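You operate a simulated robot arm through the tools that you are given. There is no shell and no other tool. Be economical: measure what you need, move in short steps, check, and stop when the job is done.

Carry out the task below with a simulated robot arm. There is one attempt and no reset: what you move stays moved.

Task
Fetch the 30 % steel block from the top of the sample bench and set it on the blanking disc there.

The check looks at the end state, three seconds after you hand in, the way a careful person would. Anything else that was tipped, shoved, dropped, spilled or broken makes it a failure.

Robot
A 7-joint arm with a two-finger parallel gripper, fixed in place. Base frame: the origin is at the foot of the arm, x ahead of it, y to its left, z up; the work surface is at about z = 0. Units: mm, rad, N and s.
With the tool pointing down near the work surface it reaches from about 240 to 620 mm from the base axis. Its first joint turns from -1.152 to 1.152 rad. Payload 2.6 kg.
Tool frame: the origin (TCP) lies between the finger pads and is the grasp point; the fingertips stand 30 mm ahead of it; z points along the fingers, y is the line along which they close. Largest opening 94 mm; finger width 28, thickness 10; the body of the gripper, 50 by 96 mm, starts 55 mm behind the TCP.
Orientation is told as [roll, pitch, yaw] about the base's x, y, z axes, in that order, counted from this pose: with the fingers straight down and closing along the base's y, the tool's x points along the base's -x, its y along +y and its z along -z.

Tools
- The arm moves only by the tool servo_tool. Its argument "series" is a list that holds one entry, the list of rows, each a list of 7 numbers: the shift along the tool's x, y, z in mm, then the turn, a rotation vector about the tool's x, y, z in rad, then the opening, from 0 (shut) to 1 (fully open). In form: [[[x, y, z, rx, ry, rz, gripper], ...]]. A call has 1 to 8 rows; each row shifts and turns the commanded pose from where the row before left it, along the tool's axes as they then stand. Each row takes 0.2 s and may step no farther than 50 mm and 0.15 rad from the row before; otherwise, or with a gripper value out of range, the whole call is refused. Where a pose cannot be reached the arm comes as near as it can. A force on the tool above 40 N (or 10 N above the force at the start of the call, whichever is more), or a blocked arm, ends the call early, and 0.2 s more pass. The fingers move at their own pace (about 72 mm/s each) and stop on an object; they squeeze with about 31 N. The grip force told is the motor's: it shows also when the fingers shut on nothing. Time passes only in rows, and 0.2 s behind the last, so rows that do not move let the fingers close. The reply holds the time, the measured pose of the TCP, the force on the tool along the base axes, the opening and the grip force, in the units named above and with some noise, and new pictures: "views" is both (left out), scene, wrist or none.
- Cameras (640 x 400 px; columns grow to the right, rows downward): "scene" is fixed at [31.4, 436.6, 549.7]; the picture's right is [-0.75, -0.66, 0.00], its down [-0.47, 0.53, -0.70] and it looks along [0.47, -0.52, -0.71] (base axes); focal length 306 px, centre (320, 200). "wrist" rides on the gripper at [76, 14, -103] in the tool frame; the picture's right is [-0.18, 0.98, 0.00], its down [-0.75, -0.14, -0.64] and it looks along [-0.63, -0.12, 0.77] (tool axes); focal length 243 px, centre (320, 200). There is no depth. A picture from a camera that has moved, and an enlarged one, comes with that camera's place and axes in the base frame and with its lens.
- zoom(camera, box): a new picture of the part [left, top, right, bottom] of that camera's present view, enlarged. No time passes.
- hand_in(): hands the job in; it is judged then, once.

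Go step by step. Nothing tells you positions but the pictures and the camera data: compare them with the known pose of the tool, close in by small moves and look again before you grip or let go. The budget is 90 turns and 170 pictures, counting those below and the enlarged ones. Unless the task says otherwise, let go and move clear before handing in, and close with one line.

The tools are called after "Call:" as a command line: name --argument value ..., lists and objects as JSON in quotes. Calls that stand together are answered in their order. servo_tool: Moves the arm, as the interface text tells. Its arguments: {"type":"object","properties":{"series":{"type":"array"},"views":{"type":"string","enum":["both","scene","wrist","none"]}},"required":["series"]} The other tools are called the same way: zoom (camera, box) takes an enlarged picture of a part of a camera's view; hand_in () hands the job in.

At the start:

```text
time_s: 0.0
tool_pos: [400.2, 64.7, 270.9]
tcp_rot: [0.002, 0.002, 0.002]
force: [-0.2, -0.1, -0.1]
gripper_width: 94.0
grip_force: 0.0
```

scene: 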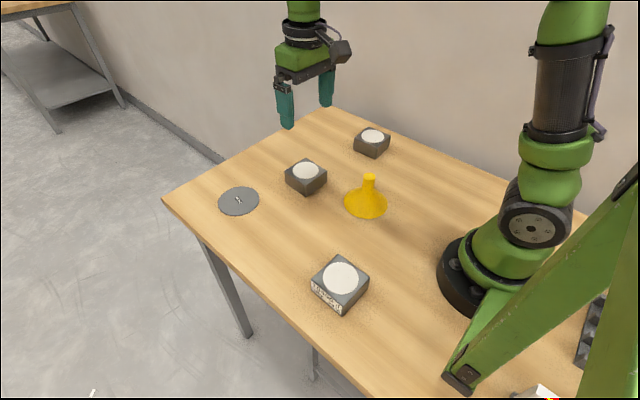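
wrist: 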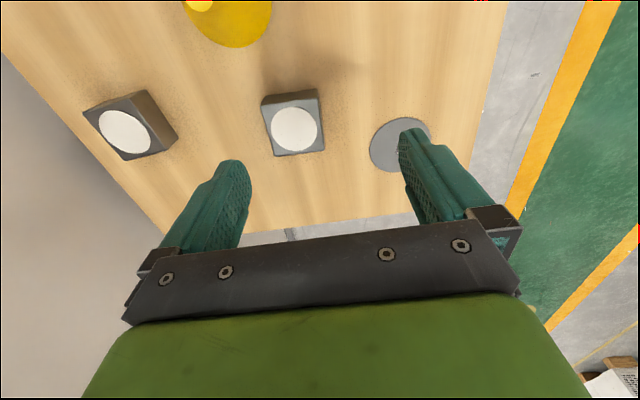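

I see three dark blocks with white tops, a yellow funnel and a grey disc. I need to read labels to find the 30 % block, so I zoom in.

Call:
zoom --camera "scene" --box '[300, 245, 380, 320]'

Call:
zoom --camera "scene" --box '[270, 110, 400, 220]'

Call:
zoom --camera "wrist" --box '[70, 70, 450, 190]'

```text
5.33 times, centred on (340, 282) of scene
camera zoom: at [31.4, 436.6, 549.7], right [-0.75, -0.66, 0.0], down [-0.47, 0.53, -0.7], along [0.47, -0.52, -0.71], focal length 1633 px, centre (213, -240)
```

zoom: 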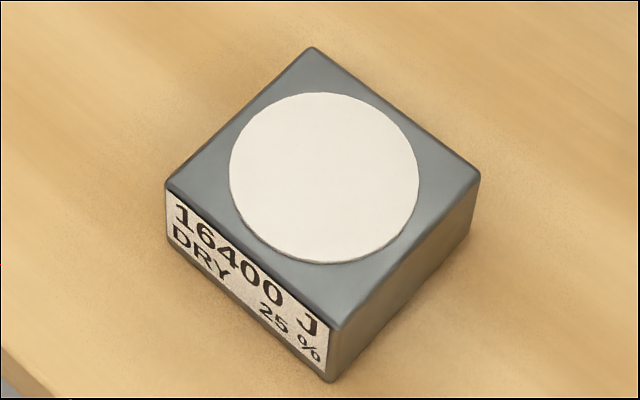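

```text
3.64 times, centred on (335, 165) of scene
camera zoom: at [31.4, 436.6, 549.7], right [-0.75, -0.66, 0.0], down [-0.47, 0.53, -0.7], along [0.47, -0.52, -0.71], focal length 1113 px, centre (266, 327)
```

zoom: 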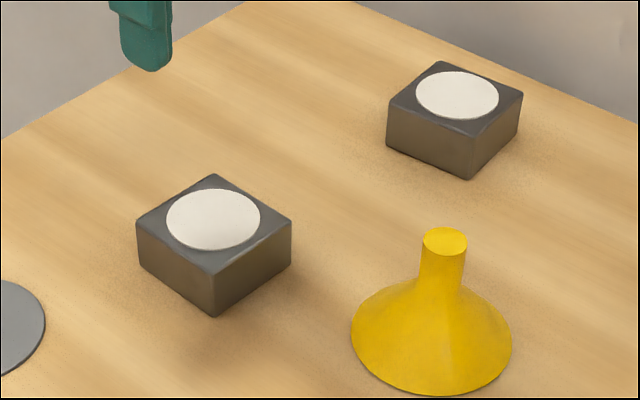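

```text
1.68 times, centred on (260, 130) of wrist
camera zoom: at [322.3, 78.8, 373.4], right [0.18, 0.98, 0.0], down [0.75, -0.14, 0.64], along [0.63, -0.12, -0.77], focal length 409 px, centre (421, 318)
```

zoom: 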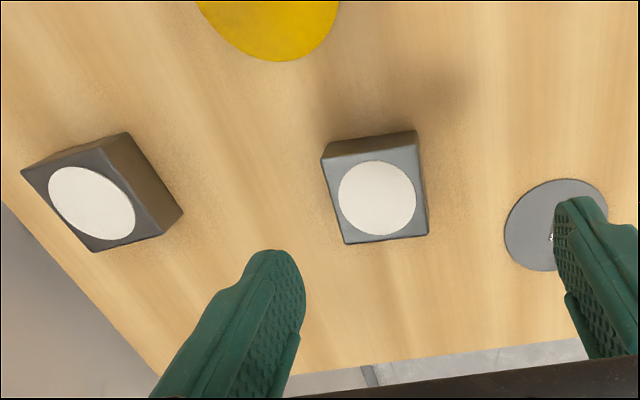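

The block nearest the scene camera is marked 25 %. The labels of the other two face away, so I'll yaw the wrist camera round to look at their far sides, and I'm also zooming in on the disc.

Call:
zoom --camera "scene" --box '[200, 175, 280, 225]'

Call:
servo_tool --series '[[[0, 0, 0, 0, 0, -0.15, 1], [0, 0, 0, 0, 0, -0.15, 1], [0, 0, 0, 0, 0, -0.15, 1], [0, 0, 0, 0, 0, -0.15, 1], [0, 0, 0, 0, 0, -0.15, 1], [0, 0, 0, 0, 0, -0.15, 1], [0, 0, 0, 0, 0, -0.15, 1], [0, 0, 0, 0, 0, -0.15, 1]]]' --views "none"

```text
8.00 times, centred on (240, 200) of scene
camera zoom: at [31.4, 436.6, 549.7], right [-0.75, -0.66, 0.0], down [-0.47, 0.53, -0.7], along [0.47, -0.52, -0.71], focal length 2450 px, centre (960, 200)
```

zoom: 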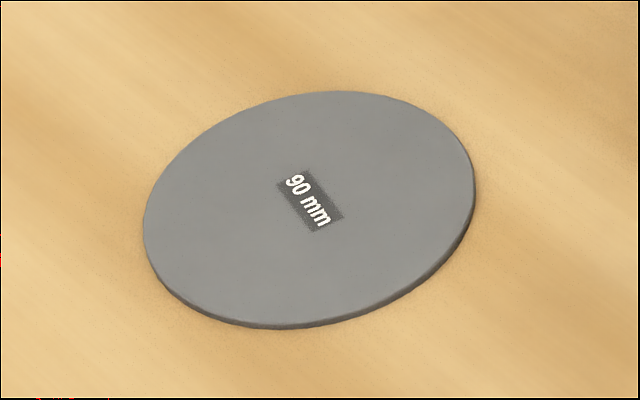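

```text
time_s: 1.8
tool_pos: [400.2, 63.0, 271.8]
tcp_rot: [-0.001, -0.003, 1.203]
force: [-0.5, -0.4, 0.2]
gripper_width: 94.1
grip_force: 0.2
```

The disc is marked 90 mm and lies near (547, 172). I keep yawing and move out over the table's far side to see the middle block's hidden faces.

Call:
servo_tool --series '[[[0, 0, 0, 0, 0, -0.15, 1], [0, 0, 0, 0, 0, -0.15, 1], [0, 0, 0, 0, 0, -0.15, 1], [0, 0, 0, 0, 0, -0.15, 1], [0, 0, 0, 0, 0, -0.15, 1], [0, 0, 0, 0, 0, -0.15, 1]]]' --views "none"

Call:
servo_tool --series '[[[39, -17.5, 0, 0, 0, 0, 1], [39, -17.5, 0, 0, 0, 0, 1], [39, -17.5, 0, 0, 0, 0, 1], [39, -17.5, 0, 0, 0, 0, 1]]]'

```text
time_s: 3.2
tool_pos: [399.3, 64.1, 269.8]
tcp_rot: [0.0, 0.0, 2.101]
force: [0.7, -0.7, -0.4]
gripper_width: 94.1
grip_force: 0.1
```

```text
time_s: 4.2
tool_pos: [540.0, -35.9, 272.5]
tcp_rot: [0.002, 0.0, 2.1]
force: [0.0, -0.5, 0.5]
gripper_width: 94.0
grip_force: 0.0
camera wrist: at [564.5, -108.4, 374.1], right [-0.94, -0.34, 0.0], down [-0.26, 0.72, 0.64], along [-0.22, 0.6, -0.77], focal length 243 px, centre (320, 200)
```

scene: 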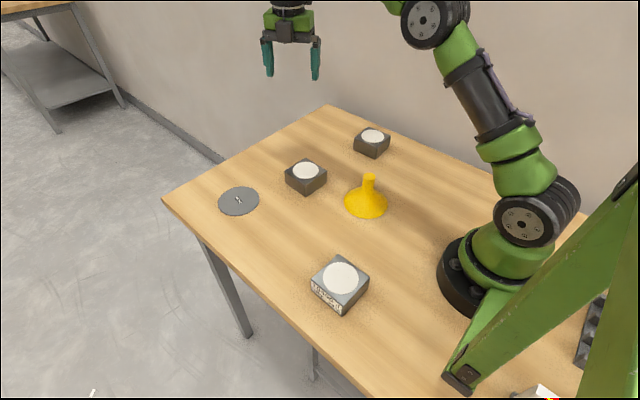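
wrist: 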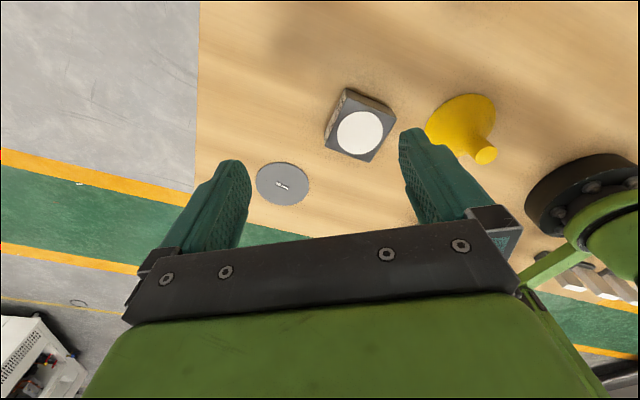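

The middle block's +x face is now visible, so I zoom in on it.

Call:
zoom --camera "wrist" --box '[310, 75, 410, 165]'

```text
4.44 times, centred on (360, 120) of wrist
camera zoom: at [564.5, -108.4, 374.1], right [-0.94, -0.34, 0.0], down [-0.26, 0.72, 0.64], along [-0.22, 0.6, -0.77], focal length 1078 px, centre (142, 556)
```

zoom: 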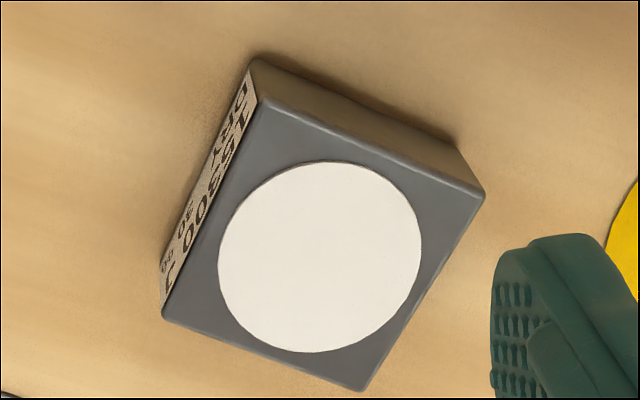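

The label seems to read "15300 J DRY 30 %", but it's very oblique. I lower and shift out for a better view.

Call:
servo_tool --series '[[[8, -14, 35, 0, 0, 0, 1], [8, -14, 35, 0, 0, 0, 1], [8, -14, 35, 0, 0, 0, 1]]]' --views "wrist"

```text
time_s: 5.0
tool_pos: [587.2, -34.9, 166.4]
tcp_rot: [0.0, 0.0, 2.098]
force: [-0.3, -0.6, -0.2]
gripper_width: 94.0
grip_force: 0.0
camera wrist: at [612.2, -107.4, 268.0], right [-0.94, -0.34, 0.0], down [-0.26, 0.72, 0.64], along [-0.22, 0.6, -0.77], focal length 243 px, centre (320, 200)
```

wrist: 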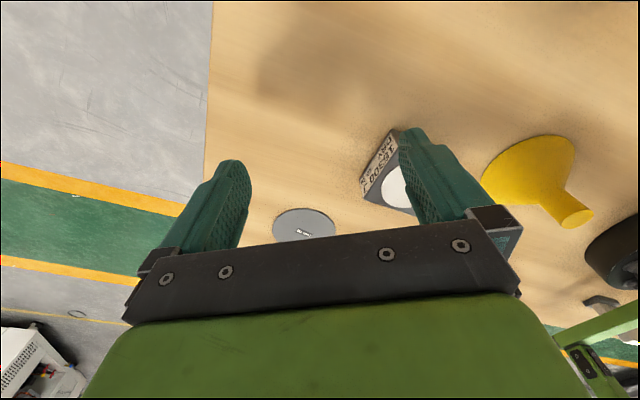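

Call:
zoom --camera "wrist" --box '[350, 120, 420, 210]'

```text
4.44 times, centred on (385, 165) of wrist
camera zoom: at [612.2, -107.4, 268.0], right [-0.94, -0.34, 0.0], down [-0.26, 0.72, 0.64], along [-0.22, 0.6, -0.77], focal length 1078 px, centre (31, 356)
```

zoom: 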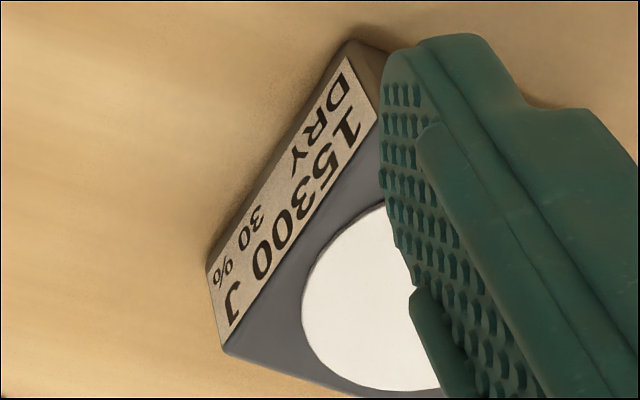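

The middle block reads "15300 J DRY 30 %". I'll check the third block too, to be sure there's no duplicate.

Call:
servo_tool --series '[[[29.4, 35, -10, 0, 0, 0, 1], [29.4, 35, -10, 0, 0, 0, 1], [29.4, 35, -10, 0, 0, 0, 1], [29.4, 35, -10, 0, 0, 0, 1], [29.4, 35, -10, 0, 0, 0, 1]]]' --views "wrist"

```text
time_s: 6.2
tool_pos: [509.9, -251.6, 215.2]
tcp_rot: [0.0, 0.001, 2.099]
force: [0.6, 0.2, -0.3]
gripper_width: 94.0
grip_force: 0.1
camera wrist: at [533.7, -322.8, 318.6], right [-0.94, -0.34, 0.0], down [-0.26, 0.72, 0.64], along [-0.22, 0.6, -0.77], focal length 243 px, centre (320, 200)
```

wrist: 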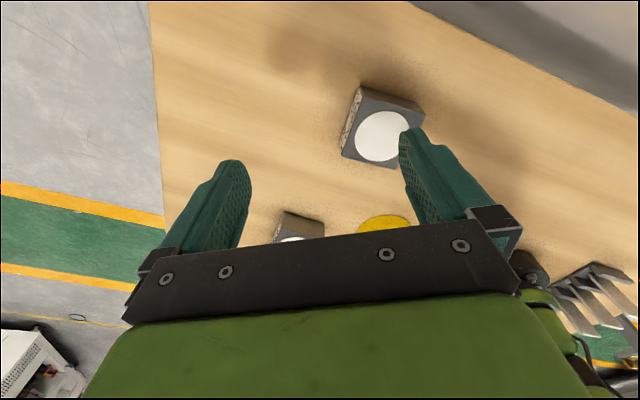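

Call:
zoom --camera "wrist" --box '[330, 80, 390, 170]'

```text
4.44 times, centred on (360, 125) of wrist
camera zoom: at [533.7, -322.8, 318.6], right [-0.94, -0.34, 0.0], down [-0.26, 0.72, 0.64], along [-0.22, 0.6, -0.77], focal length 1078 px, centre (142, 533)
```

zoom: 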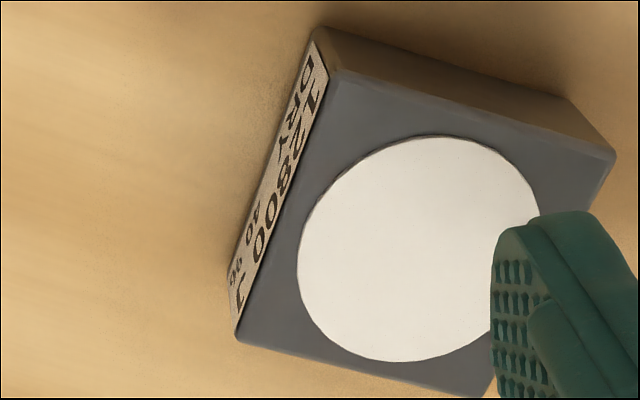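

The third block is 40 %, so the middle block (about 76 mm square, 38 high, centred near (467, 9)) is the target. I turn to yaw ≈ π/2 and move above it.

Call:
servo_tool --series '[[[0, 0, -5, 0, 0, 0.1325, 1], [0, 0, 0, 0, 0, 0.1325, 1], [0, 0, 0, 0, 0, 0.1325, 1], [0, 0, 0, 0, 0, 0.1325, 1]]]' --views "none"

Call:
servo_tool --series '[[[-43.5, 7.2, 0, 0, 0, 0, 1], [-43.5, 7.2, 0, 0, 0, 0, 1], [-43.5, 7.2, 0, 0, 0, 0, 1], [-43.5, 7.2, 0, 0, 0, 0, 1], [-43.5, 7.2, 0, 0, 0, 0, 1], [-43.5, 7.2, 0, 0, 0, 0, 1], [0, 0, 40, 0, 0, 0, 1]]]'

```text
time_s: 7.2
tool_pos: [510.5, -250.4, 221.0]
tcp_rot: [-0.001, 0.001, 1.568]
force: [0.3, 0.1, 0.3]
gripper_width: 94.0
grip_force: 0.1
```

```text
time_s: 8.8
tool_pos: [467.7, 11.3, 180.6]
tcp_rot: [0.001, 0.0, 1.568]
force: [0.3, -0.2, 0.0]
gripper_width: 94.2
grip_force: 0.1
camera wrist: at [451.2, -64.5, 283.0], right [-0.98, 0.19, 0.0], down [0.14, 0.75, 0.64], along [0.12, 0.63, -0.77], focal length 243 px, centre (320, 200)
```

scene: 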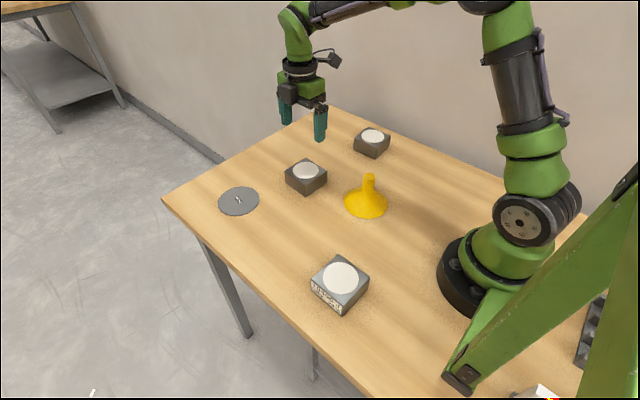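
wrist: 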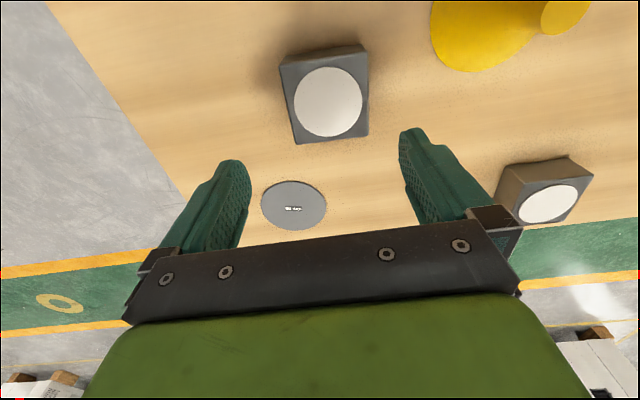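

I zoom to measure the block's top corners and the disc from here.

Call:
zoom --camera "wrist" --box '[264, 33, 384, 153]'

Call:
zoom --camera "wrist" --box '[250, 170, 340, 240]'

```text
3.33 times, centred on (324, 93) of wrist
camera zoom: at [451.2, -64.5, 283.0], right [-0.98, 0.19, 0.0], down [0.14, 0.75, 0.64], along [0.12, 0.63, -0.77], focal length 809 px, centre (307, 557)
```

zoom: 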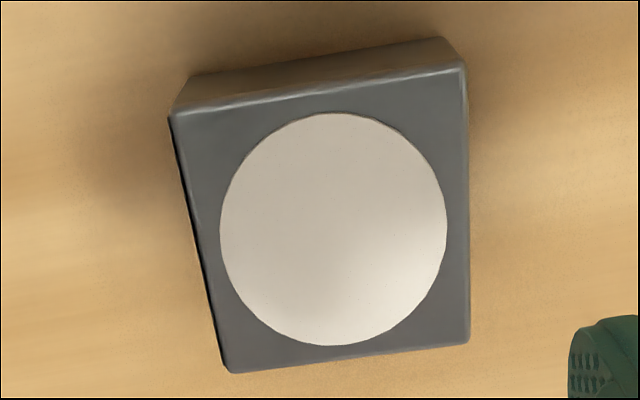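

```text
5.71 times, centred on (295, 205) of wrist
camera zoom: at [451.2, -64.5, 283.0], right [-0.98, 0.19, 0.0], down [0.14, 0.75, 0.64], along [0.12, 0.63, -0.77], focal length 1386 px, centre (463, 171)
```

zoom: 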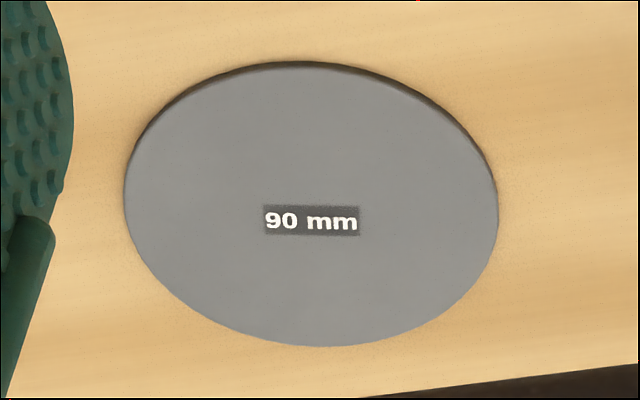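

The block's centre comes out near (459, 17), yawed about −0.045 rad, and the disc's centre near (537, 171). I align, descend to z≈100 and re-check.

Call:
servo_tool --series '[[[-5.5, 8.4, 0, 0, 0, 0, 1], [0, 0, 40, 0, 0, 0.045, 1], [0, 0, 40, 0, 0, 0, 1], [0, 0, 0, 0, 0, 0, 1]]]'

Call:
zoom --camera "wrist" --box '[200, 80, 460, 240]'

Call:
zoom --camera "scene" --box '[260, 100, 360, 200]'

```text
time_s: 9.8
tool_pos: [458.3, 16.1, 100.2]
tcp_rot: [-0.001, 0.0, 1.522]
force: [0.0, -0.5, 0.5]
gripper_width: 93.9
grip_force: 0.0
camera wrist: at [440.2, -58.7, 202.3], right [-0.97, 0.23, 0.0], down [0.18, 0.75, 0.64], along [0.15, 0.62, -0.77], focal length 243 px, centre (320, 200)
```

scene: 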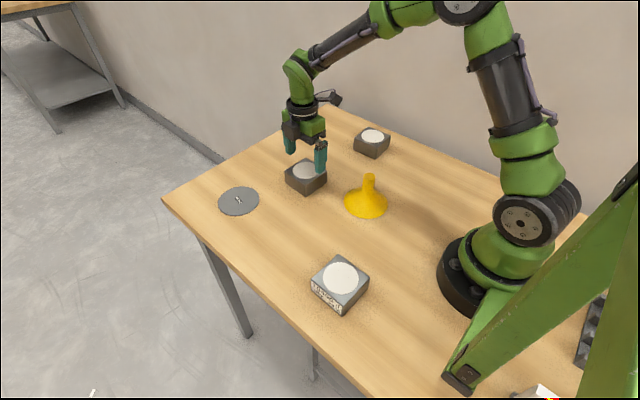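
wrist: 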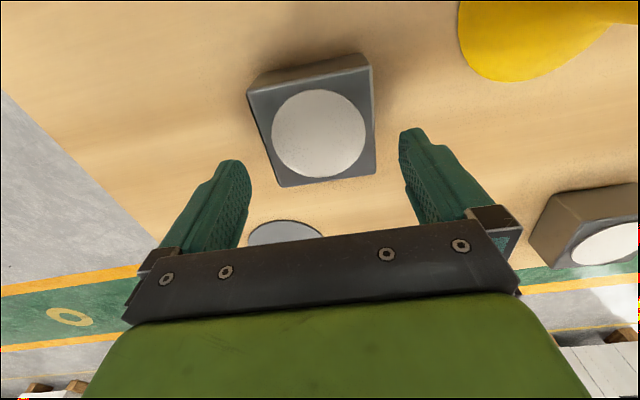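

```text
2.46 times, centred on (330, 160) of wrist
camera zoom: at [440.2, -58.7, 202.3], right [-0.97, 0.23, 0.0], down [0.18, 0.75, 0.64], along [0.15, 0.62, -0.77], focal length 597 px, centre (295, 298)
```

zoom: 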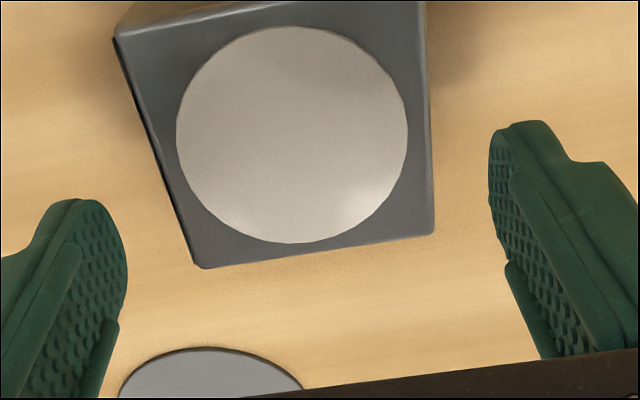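

```text
4.00 times, centred on (310, 150) of scene
camera zoom: at [31.4, 436.6, 549.7], right [-0.75, -0.66, 0.0], down [-0.47, 0.53, -0.7], along [0.47, -0.52, -0.71], focal length 1225 px, centre (360, 400)
```

zoom: 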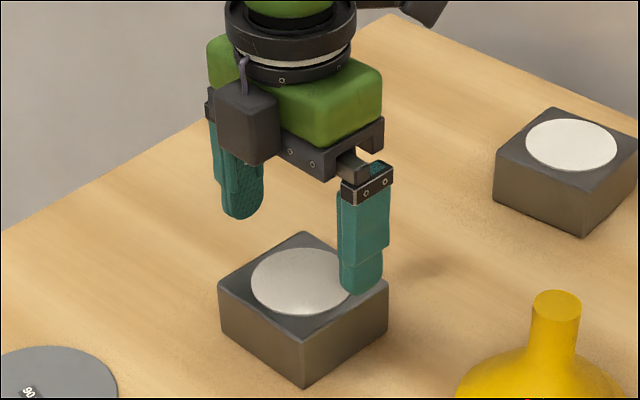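

The block is centred between the fingers to within 2 mm. I correct that and descend gently to z≈50.

Call:
servo_tool --series '[[[0, -1.7, 10, 0, 0, 0, 1], [0, 0, 12, 0, 0, 0, 1], [0, 0, 10, 0, 0, 0, 1], [0, 0, 9, 0, 0, 0, 1], [0, 0, 9, 0, 0, 0, 1]]]'

Call:
zoom --camera "scene" --box '[260, 100, 360, 200]'

```text
time_s: 11.0
tool_pos: [461.1, 15.9, 51.1]
tcp_rot: [0.001, 0.002, 1.525]
force: [-0.4, -0.3, 0.0]
gripper_width: 93.9
grip_force: 0.0
camera wrist: at [441.1, -58.8, 153.2], right [-0.97, 0.23, 0.0], down [0.18, 0.75, 0.64], along [0.15, 0.62, -0.77], focal length 243 px, centre (320, 200)
```

scene: 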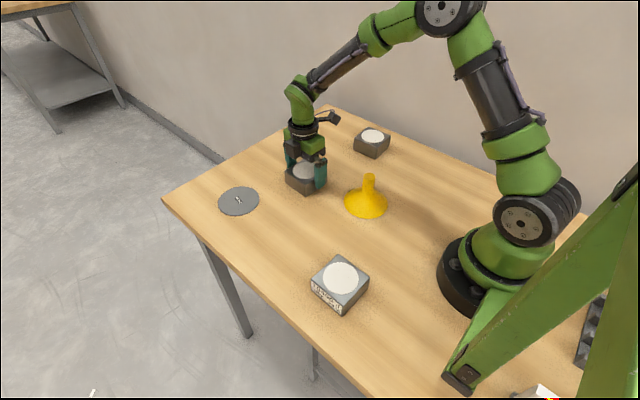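
wrist: 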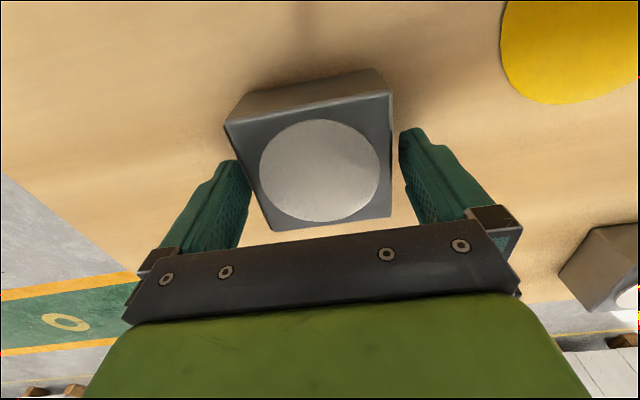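

```text
4.00 times, centred on (310, 150) of scene
camera zoom: at [31.4, 436.6, 549.7], right [-0.75, -0.66, 0.0], down [-0.47, 0.53, -0.7], along [0.47, -0.52, -0.71], focal length 1225 px, centre (360, 400)
```

zoom: 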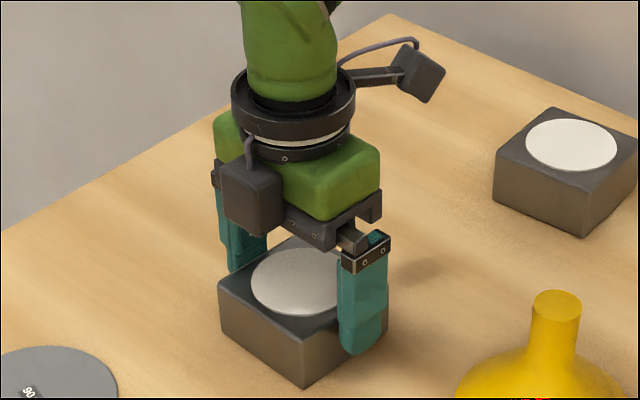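

The fingers straddle the block cleanly. I go down to z≈38 and close.

Call:
servo_tool --series '[[[0, 0, 7, 0, 0, 0, 1], [0, 0, 6, 0, 0, 0, 1], [0, 0, 0, 0, 0, 0, 1], [0, 0, 0, 0, 0, 0, 0.85], [0, 0, 0, 0, 0, 0, 0.7], [0, 0, 0, 0, 0, 0, 0.5], [0, 0, 0, 0, 0, 0, 0.3], [0, 0, 0, 0, 0, 0, 0.3]]]'

```text
time_s: 12.8
tool_pos: [460.0, 15.4, 38.7]
tcp_rot: [0.001, 0.001, 1.522]
force: [-7.8, -0.3, -0.1]
gripper_width: 84.5
grip_force: 30.9
camera wrist: at [441.2, -58.3, 140.2], right [-0.97, 0.23, 0.0], down [0.18, 0.75, 0.64], along [0.15, 0.62, -0.77], focal length 243 px, centre (320, 200)
```

scene: 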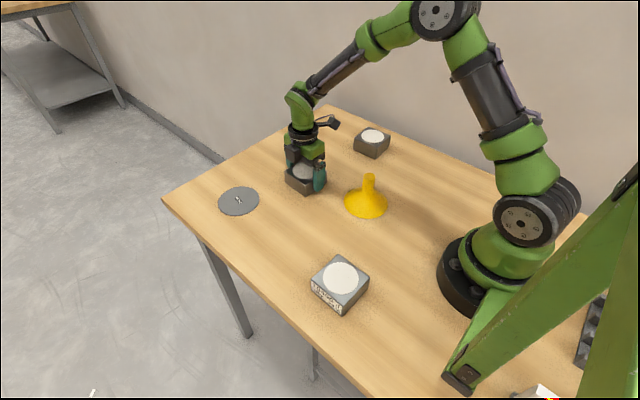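
wrist: 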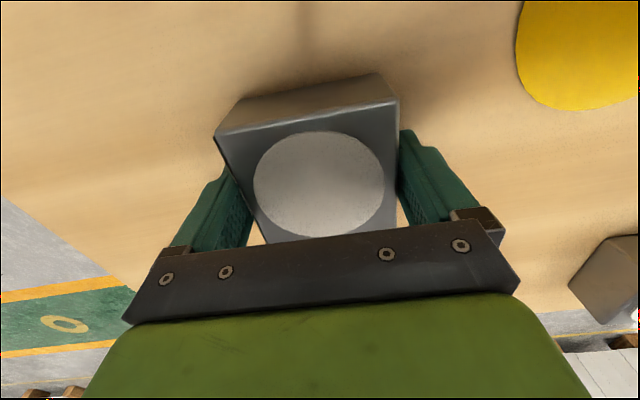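

The opening reads 84.5 mm, more than my estimate, with a side force. I look closely before lifting.

Call:
zoom --camera "wrist" --box '[180, 60, 440, 250]'

Call:
zoom --camera "scene" --box '[270, 125, 345, 205]'

```text
2.11 times, centred on (310, 155) of wrist
camera zoom: at [441.2, -58.3, 140.2], right [-0.97, 0.23, 0.0], down [0.18, 0.75, 0.64], along [0.15, 0.62, -0.77], focal length 511 px, centre (341, 295)
```

zoom: 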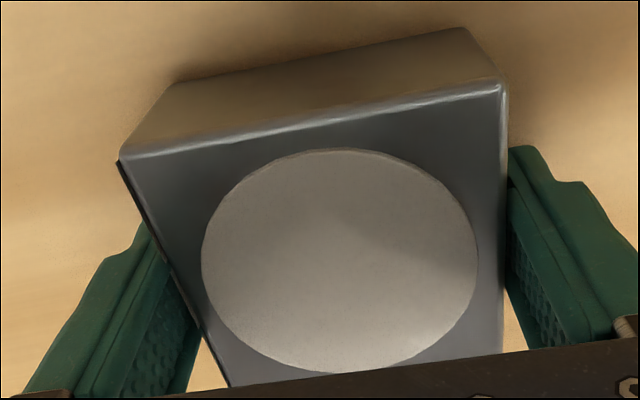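

```text
5.00 times, centred on (308, 165) of scene
camera zoom: at [31.4, 436.6, 549.7], right [-0.75, -0.66, 0.0], down [-0.47, 0.53, -0.7], along [0.47, -0.52, -0.71], focal length 1531 px, centre (382, 375)
```

zoom: 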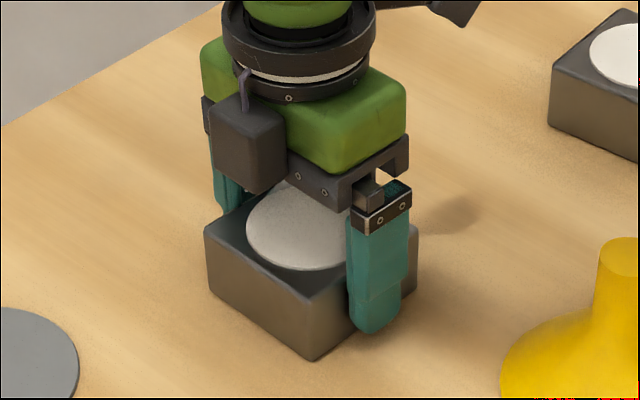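

Both fingers appear to be on the faces (block about 80–84 mm wide), so I make a slow test lift of about 10 mm.

Call:
servo_tool --series '[[[0, 0, -1, 0, 0, 0, 0.3], [0, 0, -2, 0, 0, 0, 0.3], [0, 0, -3, 0, 0, 0, 0.3], [0, 0, -4, 0, 0, 0, 0.3], [0, 0, 0, 0, 0, 0, 0.3]]]'

Call:
zoom --camera "scene" --box '[270, 125, 345, 205]'

```text
time_s: 14.0
tool_pos: [461.4, 15.4, 47.7]
tcp_rot: [0.001, 0.001, 1.525]
force: [2.2, 0.3, -16.0]
gripper_width: 79.9
grip_force: 30.7
camera wrist: at [442.0, -58.3, 150.2], right [-0.97, 0.23, 0.0], down [0.18, 0.75, 0.64], along [0.15, 0.62, -0.77], focal length 243 px, centre (320, 200)
```

scene: 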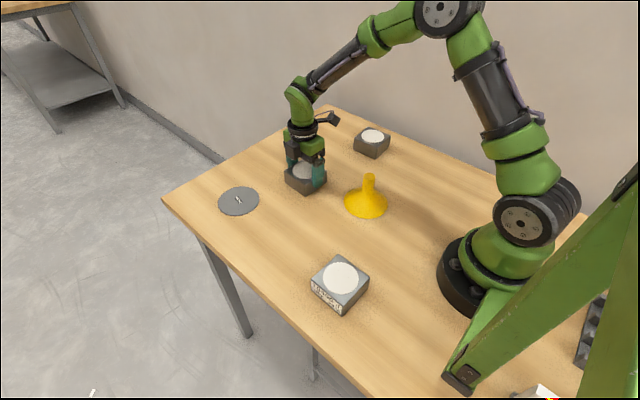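
wrist: 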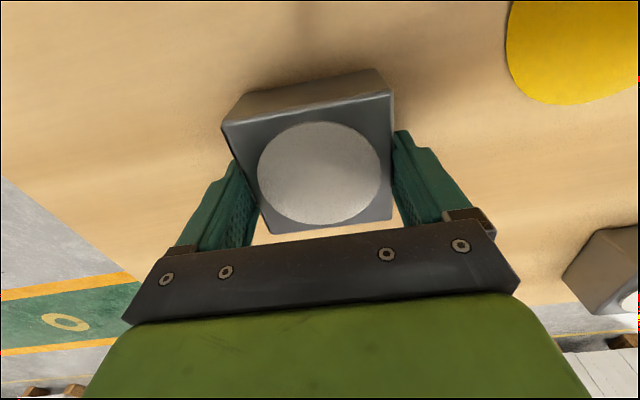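

```text
5.00 times, centred on (308, 165) of scene
camera zoom: at [31.5, 436.6, 549.7], right [-0.75, -0.66, 0.0], down [-0.47, 0.53, -0.7], along [0.47, -0.52, -0.71], focal length 1531 px, centre (382, 375)
```

zoom: 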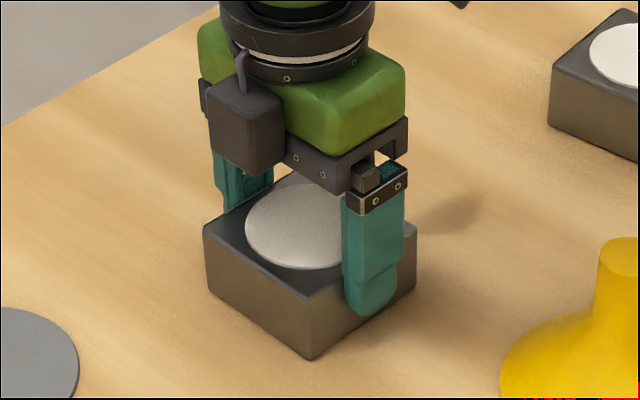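

The force rose to 16 N, but the block's base hasn't moved: the fingers slid up and then closed to 79.9 mm. I re-open, go lower and grip again now that the block is centred.

Call:
servo_tool --series '[[[0, 0, 0, 0, 0, 0, 0.95], [0, 0, 0, 0, 0, 0, 0.95], [0, 0, 5, 0, 0, 0, 0.95], [0, 0, 6, 0, 0, 0, 0.95], [0, 0, 0, 0, 0, 0, 0.95]]]' --views "wrist"

Call:
zoom --camera "wrist" --box '[180, 60, 440, 250]'

```text
time_s: 15.2
tool_pos: [460.8, 17.2, 36.9]
tcp_rot: [0.0, 0.0, 1.523]
force: [-0.1, 0.1, 0.4]
gripper_width: 89.2
grip_force: 0.1
camera wrist: at [441.6, -58.5, 139.0], right [-0.97, 0.23, 0.0], down [0.18, 0.75, 0.64], along [0.15, 0.62, -0.77], focal length 243 px, centre (320, 200)
```

wrist: 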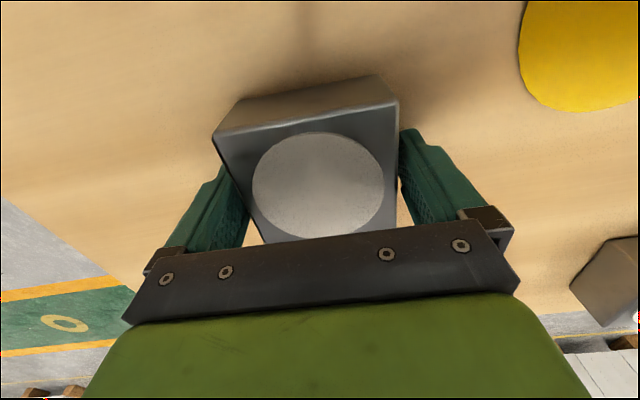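

```text
2.11 times, centred on (310, 155) of wrist
camera zoom: at [441.6, -58.5, 139.0], right [-0.97, 0.23, 0.0], down [0.18, 0.75, 0.64], along [0.15, 0.62, -0.77], focal length 511 px, centre (341, 295)
```

zoom: 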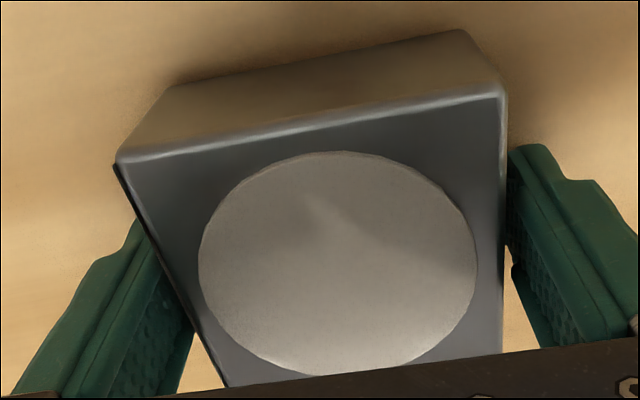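

The fingers are clear on both sides. Closing again and waiting.

Call:
servo_tool --series '[[[0, 0, 0, 0, 0, 0, 0.3], [0, 0, 0, 0, 0, 0, 0.1], [0, 0, 0, 0, 0, 0, 0.1], [0, 0, 0, 0, 0, 0, 0.1]]]' --views "none"

```text
time_s: 16.2
tool_pos: [461.7, 15.9, 37.3]
tcp_rot: [0.001, 0.001, 1.525]
force: [5.5, 1.4, -0.5]
gripper_width: 84.3
grip_force: 30.4
```

The width is 84 mm low down but 79.9 mm higher up. It looks as if the thicker upper part of the fingers catches the block's top edge when I go this low. I'll re-grip about 8 mm higher.

Call:
servo_tool --series '[[[0, 0, 0, 0, 0, 0, 0.97], [0, 0, 0, 0, 0, 0, 0.97], [0, 0, -8, 0, 0, 0, 0.97], [0, 0, 0, 0, 0, 0, 0.97], [0, 0, 0, 0, 0, 0, 0.3], [0, 0, 0, 0, 0, 0, 0.0], [0, 0, 0, 0, 0, 0, 0.0], [0, 0, 0, 0, 0, 0, 0.0]]]'

Call:
zoom --camera "scene" --box '[270, 125, 345, 205]'

```text
time_s: 18.0
tool_pos: [461.0, 17.4, 45.9]
tcp_rot: [0.0, -0.001, 1.523]
force: [-1.9, 0.9, 3.2]
gripper_width: 84.5
grip_force: 31.2
camera wrist: at [441.7, -58.4, 147.3], right [-0.97, 0.23, 0.0], down [0.18, 0.75, 0.64], along [0.15, 0.62, -0.77], focal length 243 px, centre (320, 200)
```

scene: 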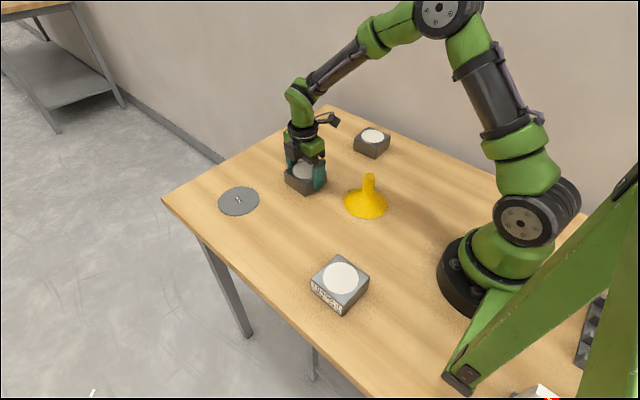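
wrist: 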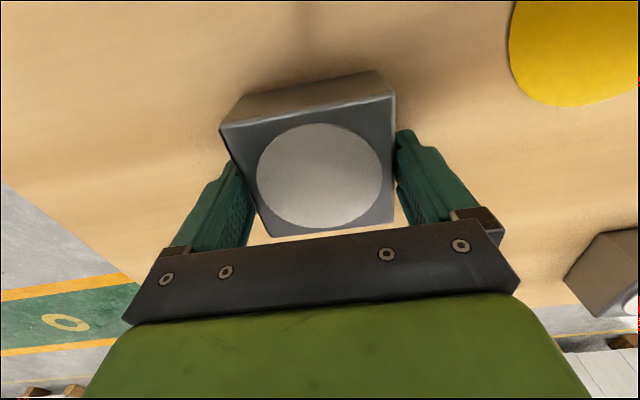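

```text
5.00 times, centred on (308, 165) of scene
camera zoom: at [31.4, 436.6, 549.7], right [-0.75, -0.66, 0.0], down [-0.47, 0.53, -0.7], along [0.47, -0.52, -0.71], focal length 1531 px, centre (382, 375)
```

zoom: 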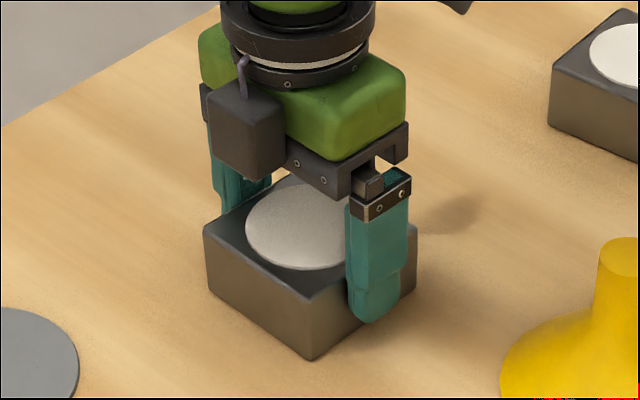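

Still 84.5 mm here, so the earlier change happened during the lift itself. I make a very small lift and read the forces.

Call:
servo_tool --series '[[[0, 0, -1, 0, 0, 0, 0], [0, 0, -1, 0, 0, 0, 0], [0, 0, 0, 0, 0, 0, 0]]]' --views "none"

Call:
zoom --camera "wrist" --box '[180, 60, 440, 250]'

Call:
zoom --camera "scene" --box '[280, 150, 335, 200]'

```text
time_s: 18.8
tool_pos: [460.1, 16.0, 47.9]
tcp_rot: [0.0, 0.0, 1.524]
force: [-12.1, -1.2, 16.8]
gripper_width: 79.5
grip_force: 31.1
```

```text
2.11 times, centred on (310, 155) of wrist
camera zoom: at [441.4, -58.2, 150.1], right [-0.97, 0.23, 0.0], down [0.18, 0.75, 0.64], along [0.15, 0.62, -0.77], focal length 511 px, centre (341, 295)
```

zoom: 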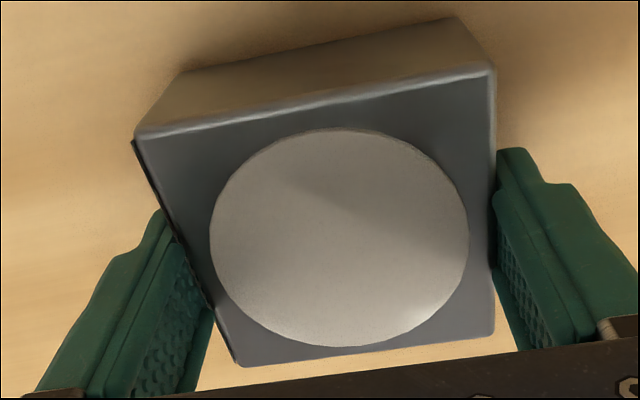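

```text
8.00 times, centred on (308, 175) of scene
camera zoom: at [31.3, 436.6, 549.7], right [-0.75, -0.66, 0.0], down [-0.47, 0.53, -0.7], along [0.47, -0.52, -0.71], focal length 2450 px, centre (420, 400)
```

zoom: 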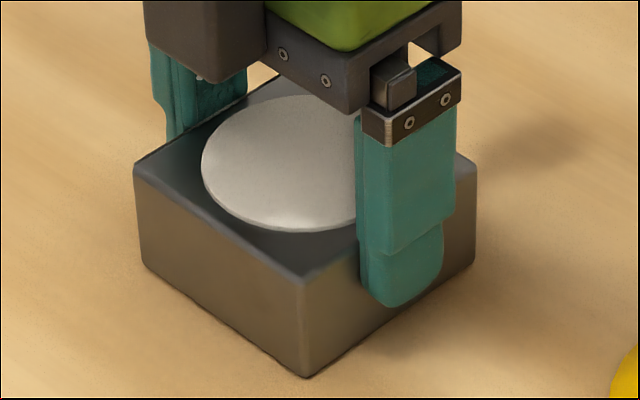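

Now I understand: the fingers have a raised lip, and below z≈47 it bears on the block's sides, so the textured pads only meet the block (79.5 mm wide) above that. I open, rise to z≈52 and grip with the pads themselves.

Call:
servo_tool --series '[[[0, 0, 0, 0, 0, 0, 0.97], [0, 0, 0, 0, 0, 0, 0.97], [0, 0, -4, 0, 0, 0, 0.97], [0, 0, 0, 0, 0, 0, 0.97], [0, 0, 0, 0, 0, 0, 0.3], [0, 0, 0, 0, 0, 0, 0.0], [0, 0, 0, 0, 0, 0, 0.0], [0, 0, 0, 0, 0, 0, 0.0]]]' --views "none"

Call:
zoom --camera "wrist" --box '[180, 60, 440, 250]'

Call:
zoom --camera "scene" --box '[280, 150, 335, 200]'

```text
time_s: 20.6
tool_pos: [461.9, 16.2, 50.6]
tcp_rot: [-0.001, 0.0, 1.525]
force: [-1.8, -0.9, 1.7]
gripper_width: 79.7
grip_force: 30.7
```

```text
2.11 times, centred on (310, 155) of wrist
camera zoom: at [441.5, -58.4, 153.2], right [-0.97, 0.23, 0.0], down [0.18, 0.75, 0.64], along [0.15, 0.62, -0.77], focal length 511 px, centre (341, 295)
```

zoom: 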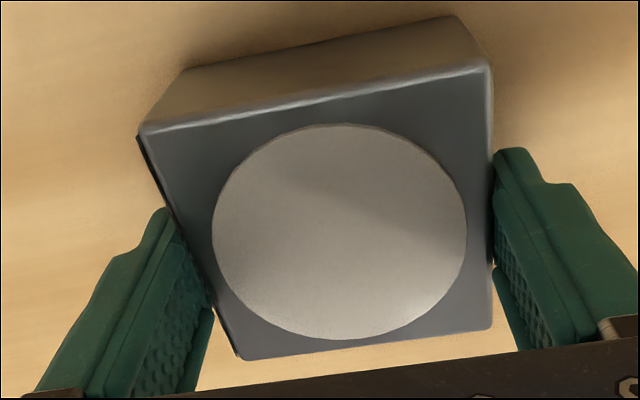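

```text
8.00 times, centred on (308, 175) of scene
camera zoom: at [31.4, 436.6, 549.7], right [-0.75, -0.66, 0.0], down [-0.47, 0.53, -0.7], along [0.47, -0.52, -0.71], focal length 2450 px, centre (420, 400)
```

zoom: 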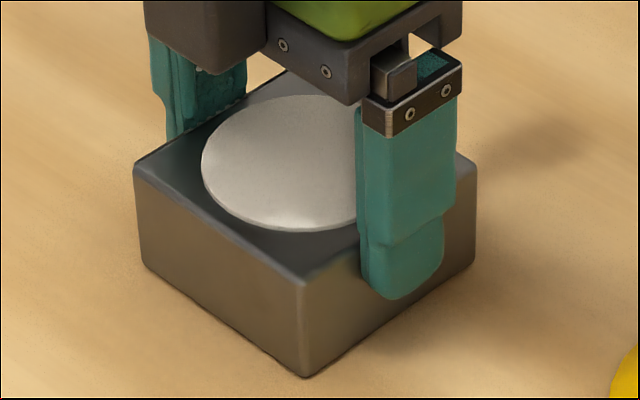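

Now the width is 79.7 mm with balanced forces, a proper pad grip. I lift slowly by a few mm and check the base corner (row ~378 in this zoom).

Call:
servo_tool --series '[[[0, 0, -1, 0, 0, 0, 0], [0, 0, -1, 0, 0, 0, 0], [0, 0, -2, 0, 0, 0, 0], [0, 0, -2, 0, 0, 0, 0], [0, 0, 0, 0, 0, 0, 0]]]' --views "none"

Call:
zoom --camera "scene" --box '[280, 150, 335, 200]'

```text
time_s: 21.8
tool_pos: [460.2, 17.4, 55.7]
tcp_rot: [0.001, 0.001, 1.523]
force: [0.1, -0.5, -0.1]
gripper_width: 80.0
grip_force: 30.2
```

```text
8.00 times, centred on (308, 175) of scene
camera zoom: at [31.5, 436.6, 549.7], right [-0.75, -0.66, 0.0], down [-0.47, 0.53, -0.7], along [0.46, -0.52, -0.71], focal length 2450 px, centre (420, 400)
```

zoom: 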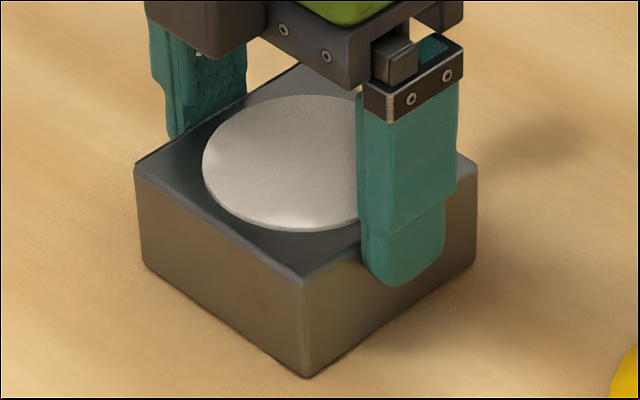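

The fingers slid up again, so the protruding plates (ending some 13 mm below the TCP) must be the real pads and the block is about 84.4 mm wide. I should grip as low as possible so the plates bear well down the sides.

Call:
servo_tool --series '[[[0, 0, 0, 0, 0, 0, 1], [0, 0, 0, 0, 0, 0, 1], [0, 0, 9, 0, 0, 0, 1], [0, 0, 8, 0, 0, 0, 1], [0, 0, 4, 0, 0, 0, 1], [0, 0, 2, 0, 0, 0, 1], [0, 0, 0, 0, 0, 0, 1]]]' --views "none"

Call:
zoom --camera "wrist" --box '[180, 60, 440, 250]'

Call:
zoom --camera "scene" --box '[280, 150, 335, 200]'

```text
time_s: 23.4
tool_pos: [461.5, 15.8, 34.3]
tcp_rot: [0.002, 0.0, 1.524]
force: [0.5, 0.3, 1.2]
gripper_width: 94.0
grip_force: 0.2
```

```text
2.11 times, centred on (310, 155) of wrist
camera zoom: at [441.6, -58.2, 136.3], right [-0.97, 0.23, 0.0], down [0.18, 0.75, 0.64], along [0.15, 0.62, -0.77], focal length 511 px, centre (341, 295)
```

zoom: 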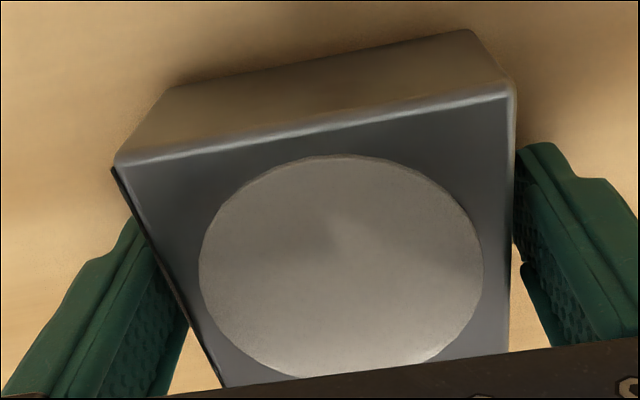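

```text
8.00 times, centred on (308, 175) of scene
camera zoom: at [31.4, 436.6, 549.7], right [-0.75, -0.66, 0.0], down [-0.47, 0.53, -0.7], along [0.47, -0.52, -0.71], focal length 2450 px, centre (420, 400)
```

zoom: 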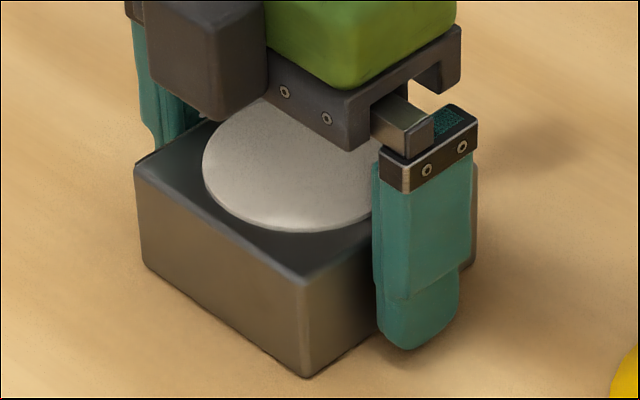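

The fingers are as low as is sensible (tips a few mm above the table). I close and make a tiny lift, watching forces.

Call:
servo_tool --series '[[[0, 0, 1, 0, 0, 0, 0.9], [0, 0, 0, 0, 0, 0, 0.5], [0, 0, 0, 0, 0, 0, 0], [0, 0, 0, 0, 0, 0, 0], [0, 0, 0, 0, 0, 0, 0]]]' --views "none"

Call:
servo_tool --series '[[[0, 0, -0.5, 0, 0, 0, 0], [0, 0, -0.5, 0, 0, 0, 0]]]' --views "none"

Call:
servo_tool --series '[[[0, 0, -0.5, 0, 0, 0, 0], [0, 0, -0.5, 0, 0, 0, 0]]]' --views "none"

Call:
servo_tool --series '[[[0, 0, -0.5, 0, 0, 0, 0], [0, 0, -0.5, 0, 0, 0, 0]]]' --views "none"

Call:
zoom --camera "scene" --box '[280, 150, 335, 200]'

```text
time_s: 24.6
tool_pos: [460.6, 17.5, 32.7]
tcp_rot: [0.001, -0.001, 1.525]
force: [-11.4, 0.4, 8.7]
gripper_width: 84.8
grip_force: 30.2
```

```text
time_s: 25.2
tool_pos: [459.8, 17.4, 32.9]
tcp_rot: [0.002, 0.0, 1.524]
force: [-4.8, 2.2, -1.0]
gripper_width: 84.6
grip_force: 30.9
```

```text
time_s: 25.8
tool_pos: [460.2, 15.9, 32.7]
tcp_rot: [0.001, 0.0, 1.526]
force: [-0.6, -0.6, 0.3]
gripper_width: 84.2
grip_force: 30.8
```

```text
time_s: 26.4
tool_pos: [460.6, 17.2, 36.0]
tcp_rot: [0.0, 0.0, 1.524]
force: [0.0, 0.3, 0.0]
gripper_width: 84.5
grip_force: 31.6
```

```text
8.00 times, centred on (308, 175) of scene
camera zoom: at [31.5, 436.6, 549.7], right [-0.75, -0.66, 0.0], down [-0.47, 0.53, -0.7], along [0.46, -0.52, -0.71], focal length 2450 px, centre (420, 400)
```

zoom: 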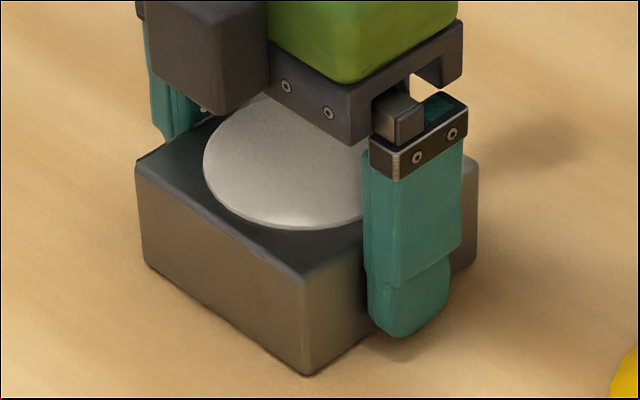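

Forces relax to about zero and the block's base seems not to have risen clearly. I lift in one continuous short move and read the force and picture straight afterwards.

Call:
servo_tool --series '[[[0, 0, -3, 0, 0, 0, 0]]]' --views "none"

Call:
zoom --camera "scene" --box '[280, 150, 335, 200]'

Call:
zoom --camera "wrist" --box '[180, 60, 440, 250]'

```text
time_s: 26.8
tool_pos: [460.5, 16.7, 38.3]
tcp_rot: [0.001, 0.0, 1.522]
force: [0.0, -0.2, 0.9]
gripper_width: 84.4
grip_force: 31.0
```

```text
8.00 times, centred on (308, 175) of scene
camera zoom: at [31.5, 436.6, 549.7], right [-0.75, -0.66, 0.0], down [-0.47, 0.53, -0.7], along [0.46, -0.52, -0.71], focal length 2450 px, centre (420, 400)
```

zoom: 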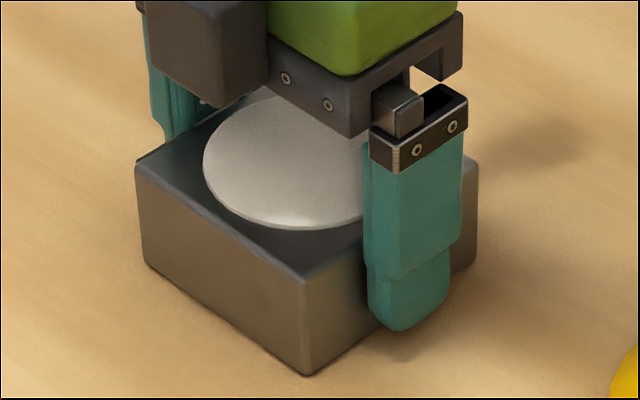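

```text
2.11 times, centred on (310, 155) of wrist
camera zoom: at [441.6, -58.9, 140.7], right [-0.97, 0.23, 0.0], down [0.18, 0.75, 0.64], along [0.15, 0.62, -0.77], focal length 511 px, centre (341, 295)
```

zoom: 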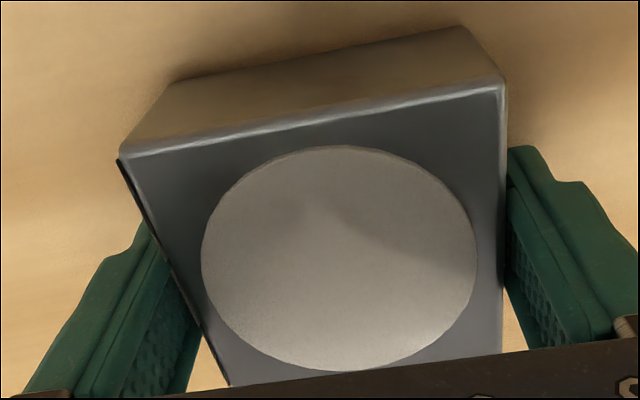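

The grip holds laterally yet slides freely upwards. The block is probably 80×80×40 mm steel (about 2 kg), so friction is marginal. I try one more low grip with a longer squeeze, then a steady lift of 12 mm, to see whether it comes up at all.

Call:
servo_tool --series '[[[0, 0, 0, 0, 0, 0, 0.97], [0, 0, 0, 0, 0, 0, 0.97], [0, 0, 5, 0, 0, 0, 0.97], [0, 0, 0, 0, 0, 0, 0.97], [0, 0, 0, 0, 0, 0, 0.4], [0, 0, 0, 0, 0, 0, 0.4], [0, 0, 0, 0, 0, 0, 0.4], [0, 0, 0, 0, 0, 0, 0.4]]]' --views "none"

Call:
servo_tool --series '[[[0, 0, -4, 0, 0, 0, 0.4]]]' --views "none"

Call:
servo_tool --series '[[[0, 0, -4, 0, 0, 0, 0.4]]]' --views "none"

Call:
zoom --camera "scene" --box '[280, 150, 335, 200]'

```text
time_s: 28.6
tool_pos: [460.2, 17.3, 35.0]
tcp_rot: [0.002, 0.0, 1.524]
force: [-1.1, -0.1, 2.7]
gripper_width: 84.5
grip_force: 30.9
```

```text
time_s: 29.0
tool_pos: [458.8, 15.5, 36.2]
tcp_rot: [0.007, 0.0, 1.525]
force: [-0.6, 1.4, 0.0]
gripper_width: 84.6
grip_force: 30.7
```

```text
time_s: 29.4
tool_pos: [459.9, 16.4, 41.6]
tcp_rot: [0.001, 0.0, 1.522]
force: [-1.1, -0.1, -0.5]
gripper_width: 84.5
grip_force: 31.2
```

```text
8.00 times, centred on (308, 175) of scene
camera zoom: at [31.5, 436.6, 549.7], right [-0.75, -0.66, 0.0], down [-0.47, 0.53, -0.7], along [0.46, -0.52, -0.71], focal length 2450 px, centre (420, 400)
```

zoom: 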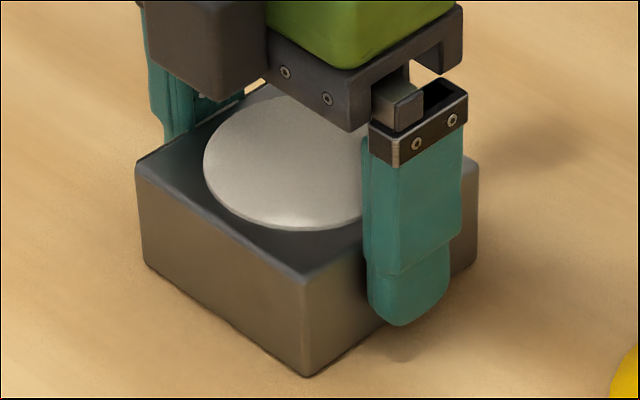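

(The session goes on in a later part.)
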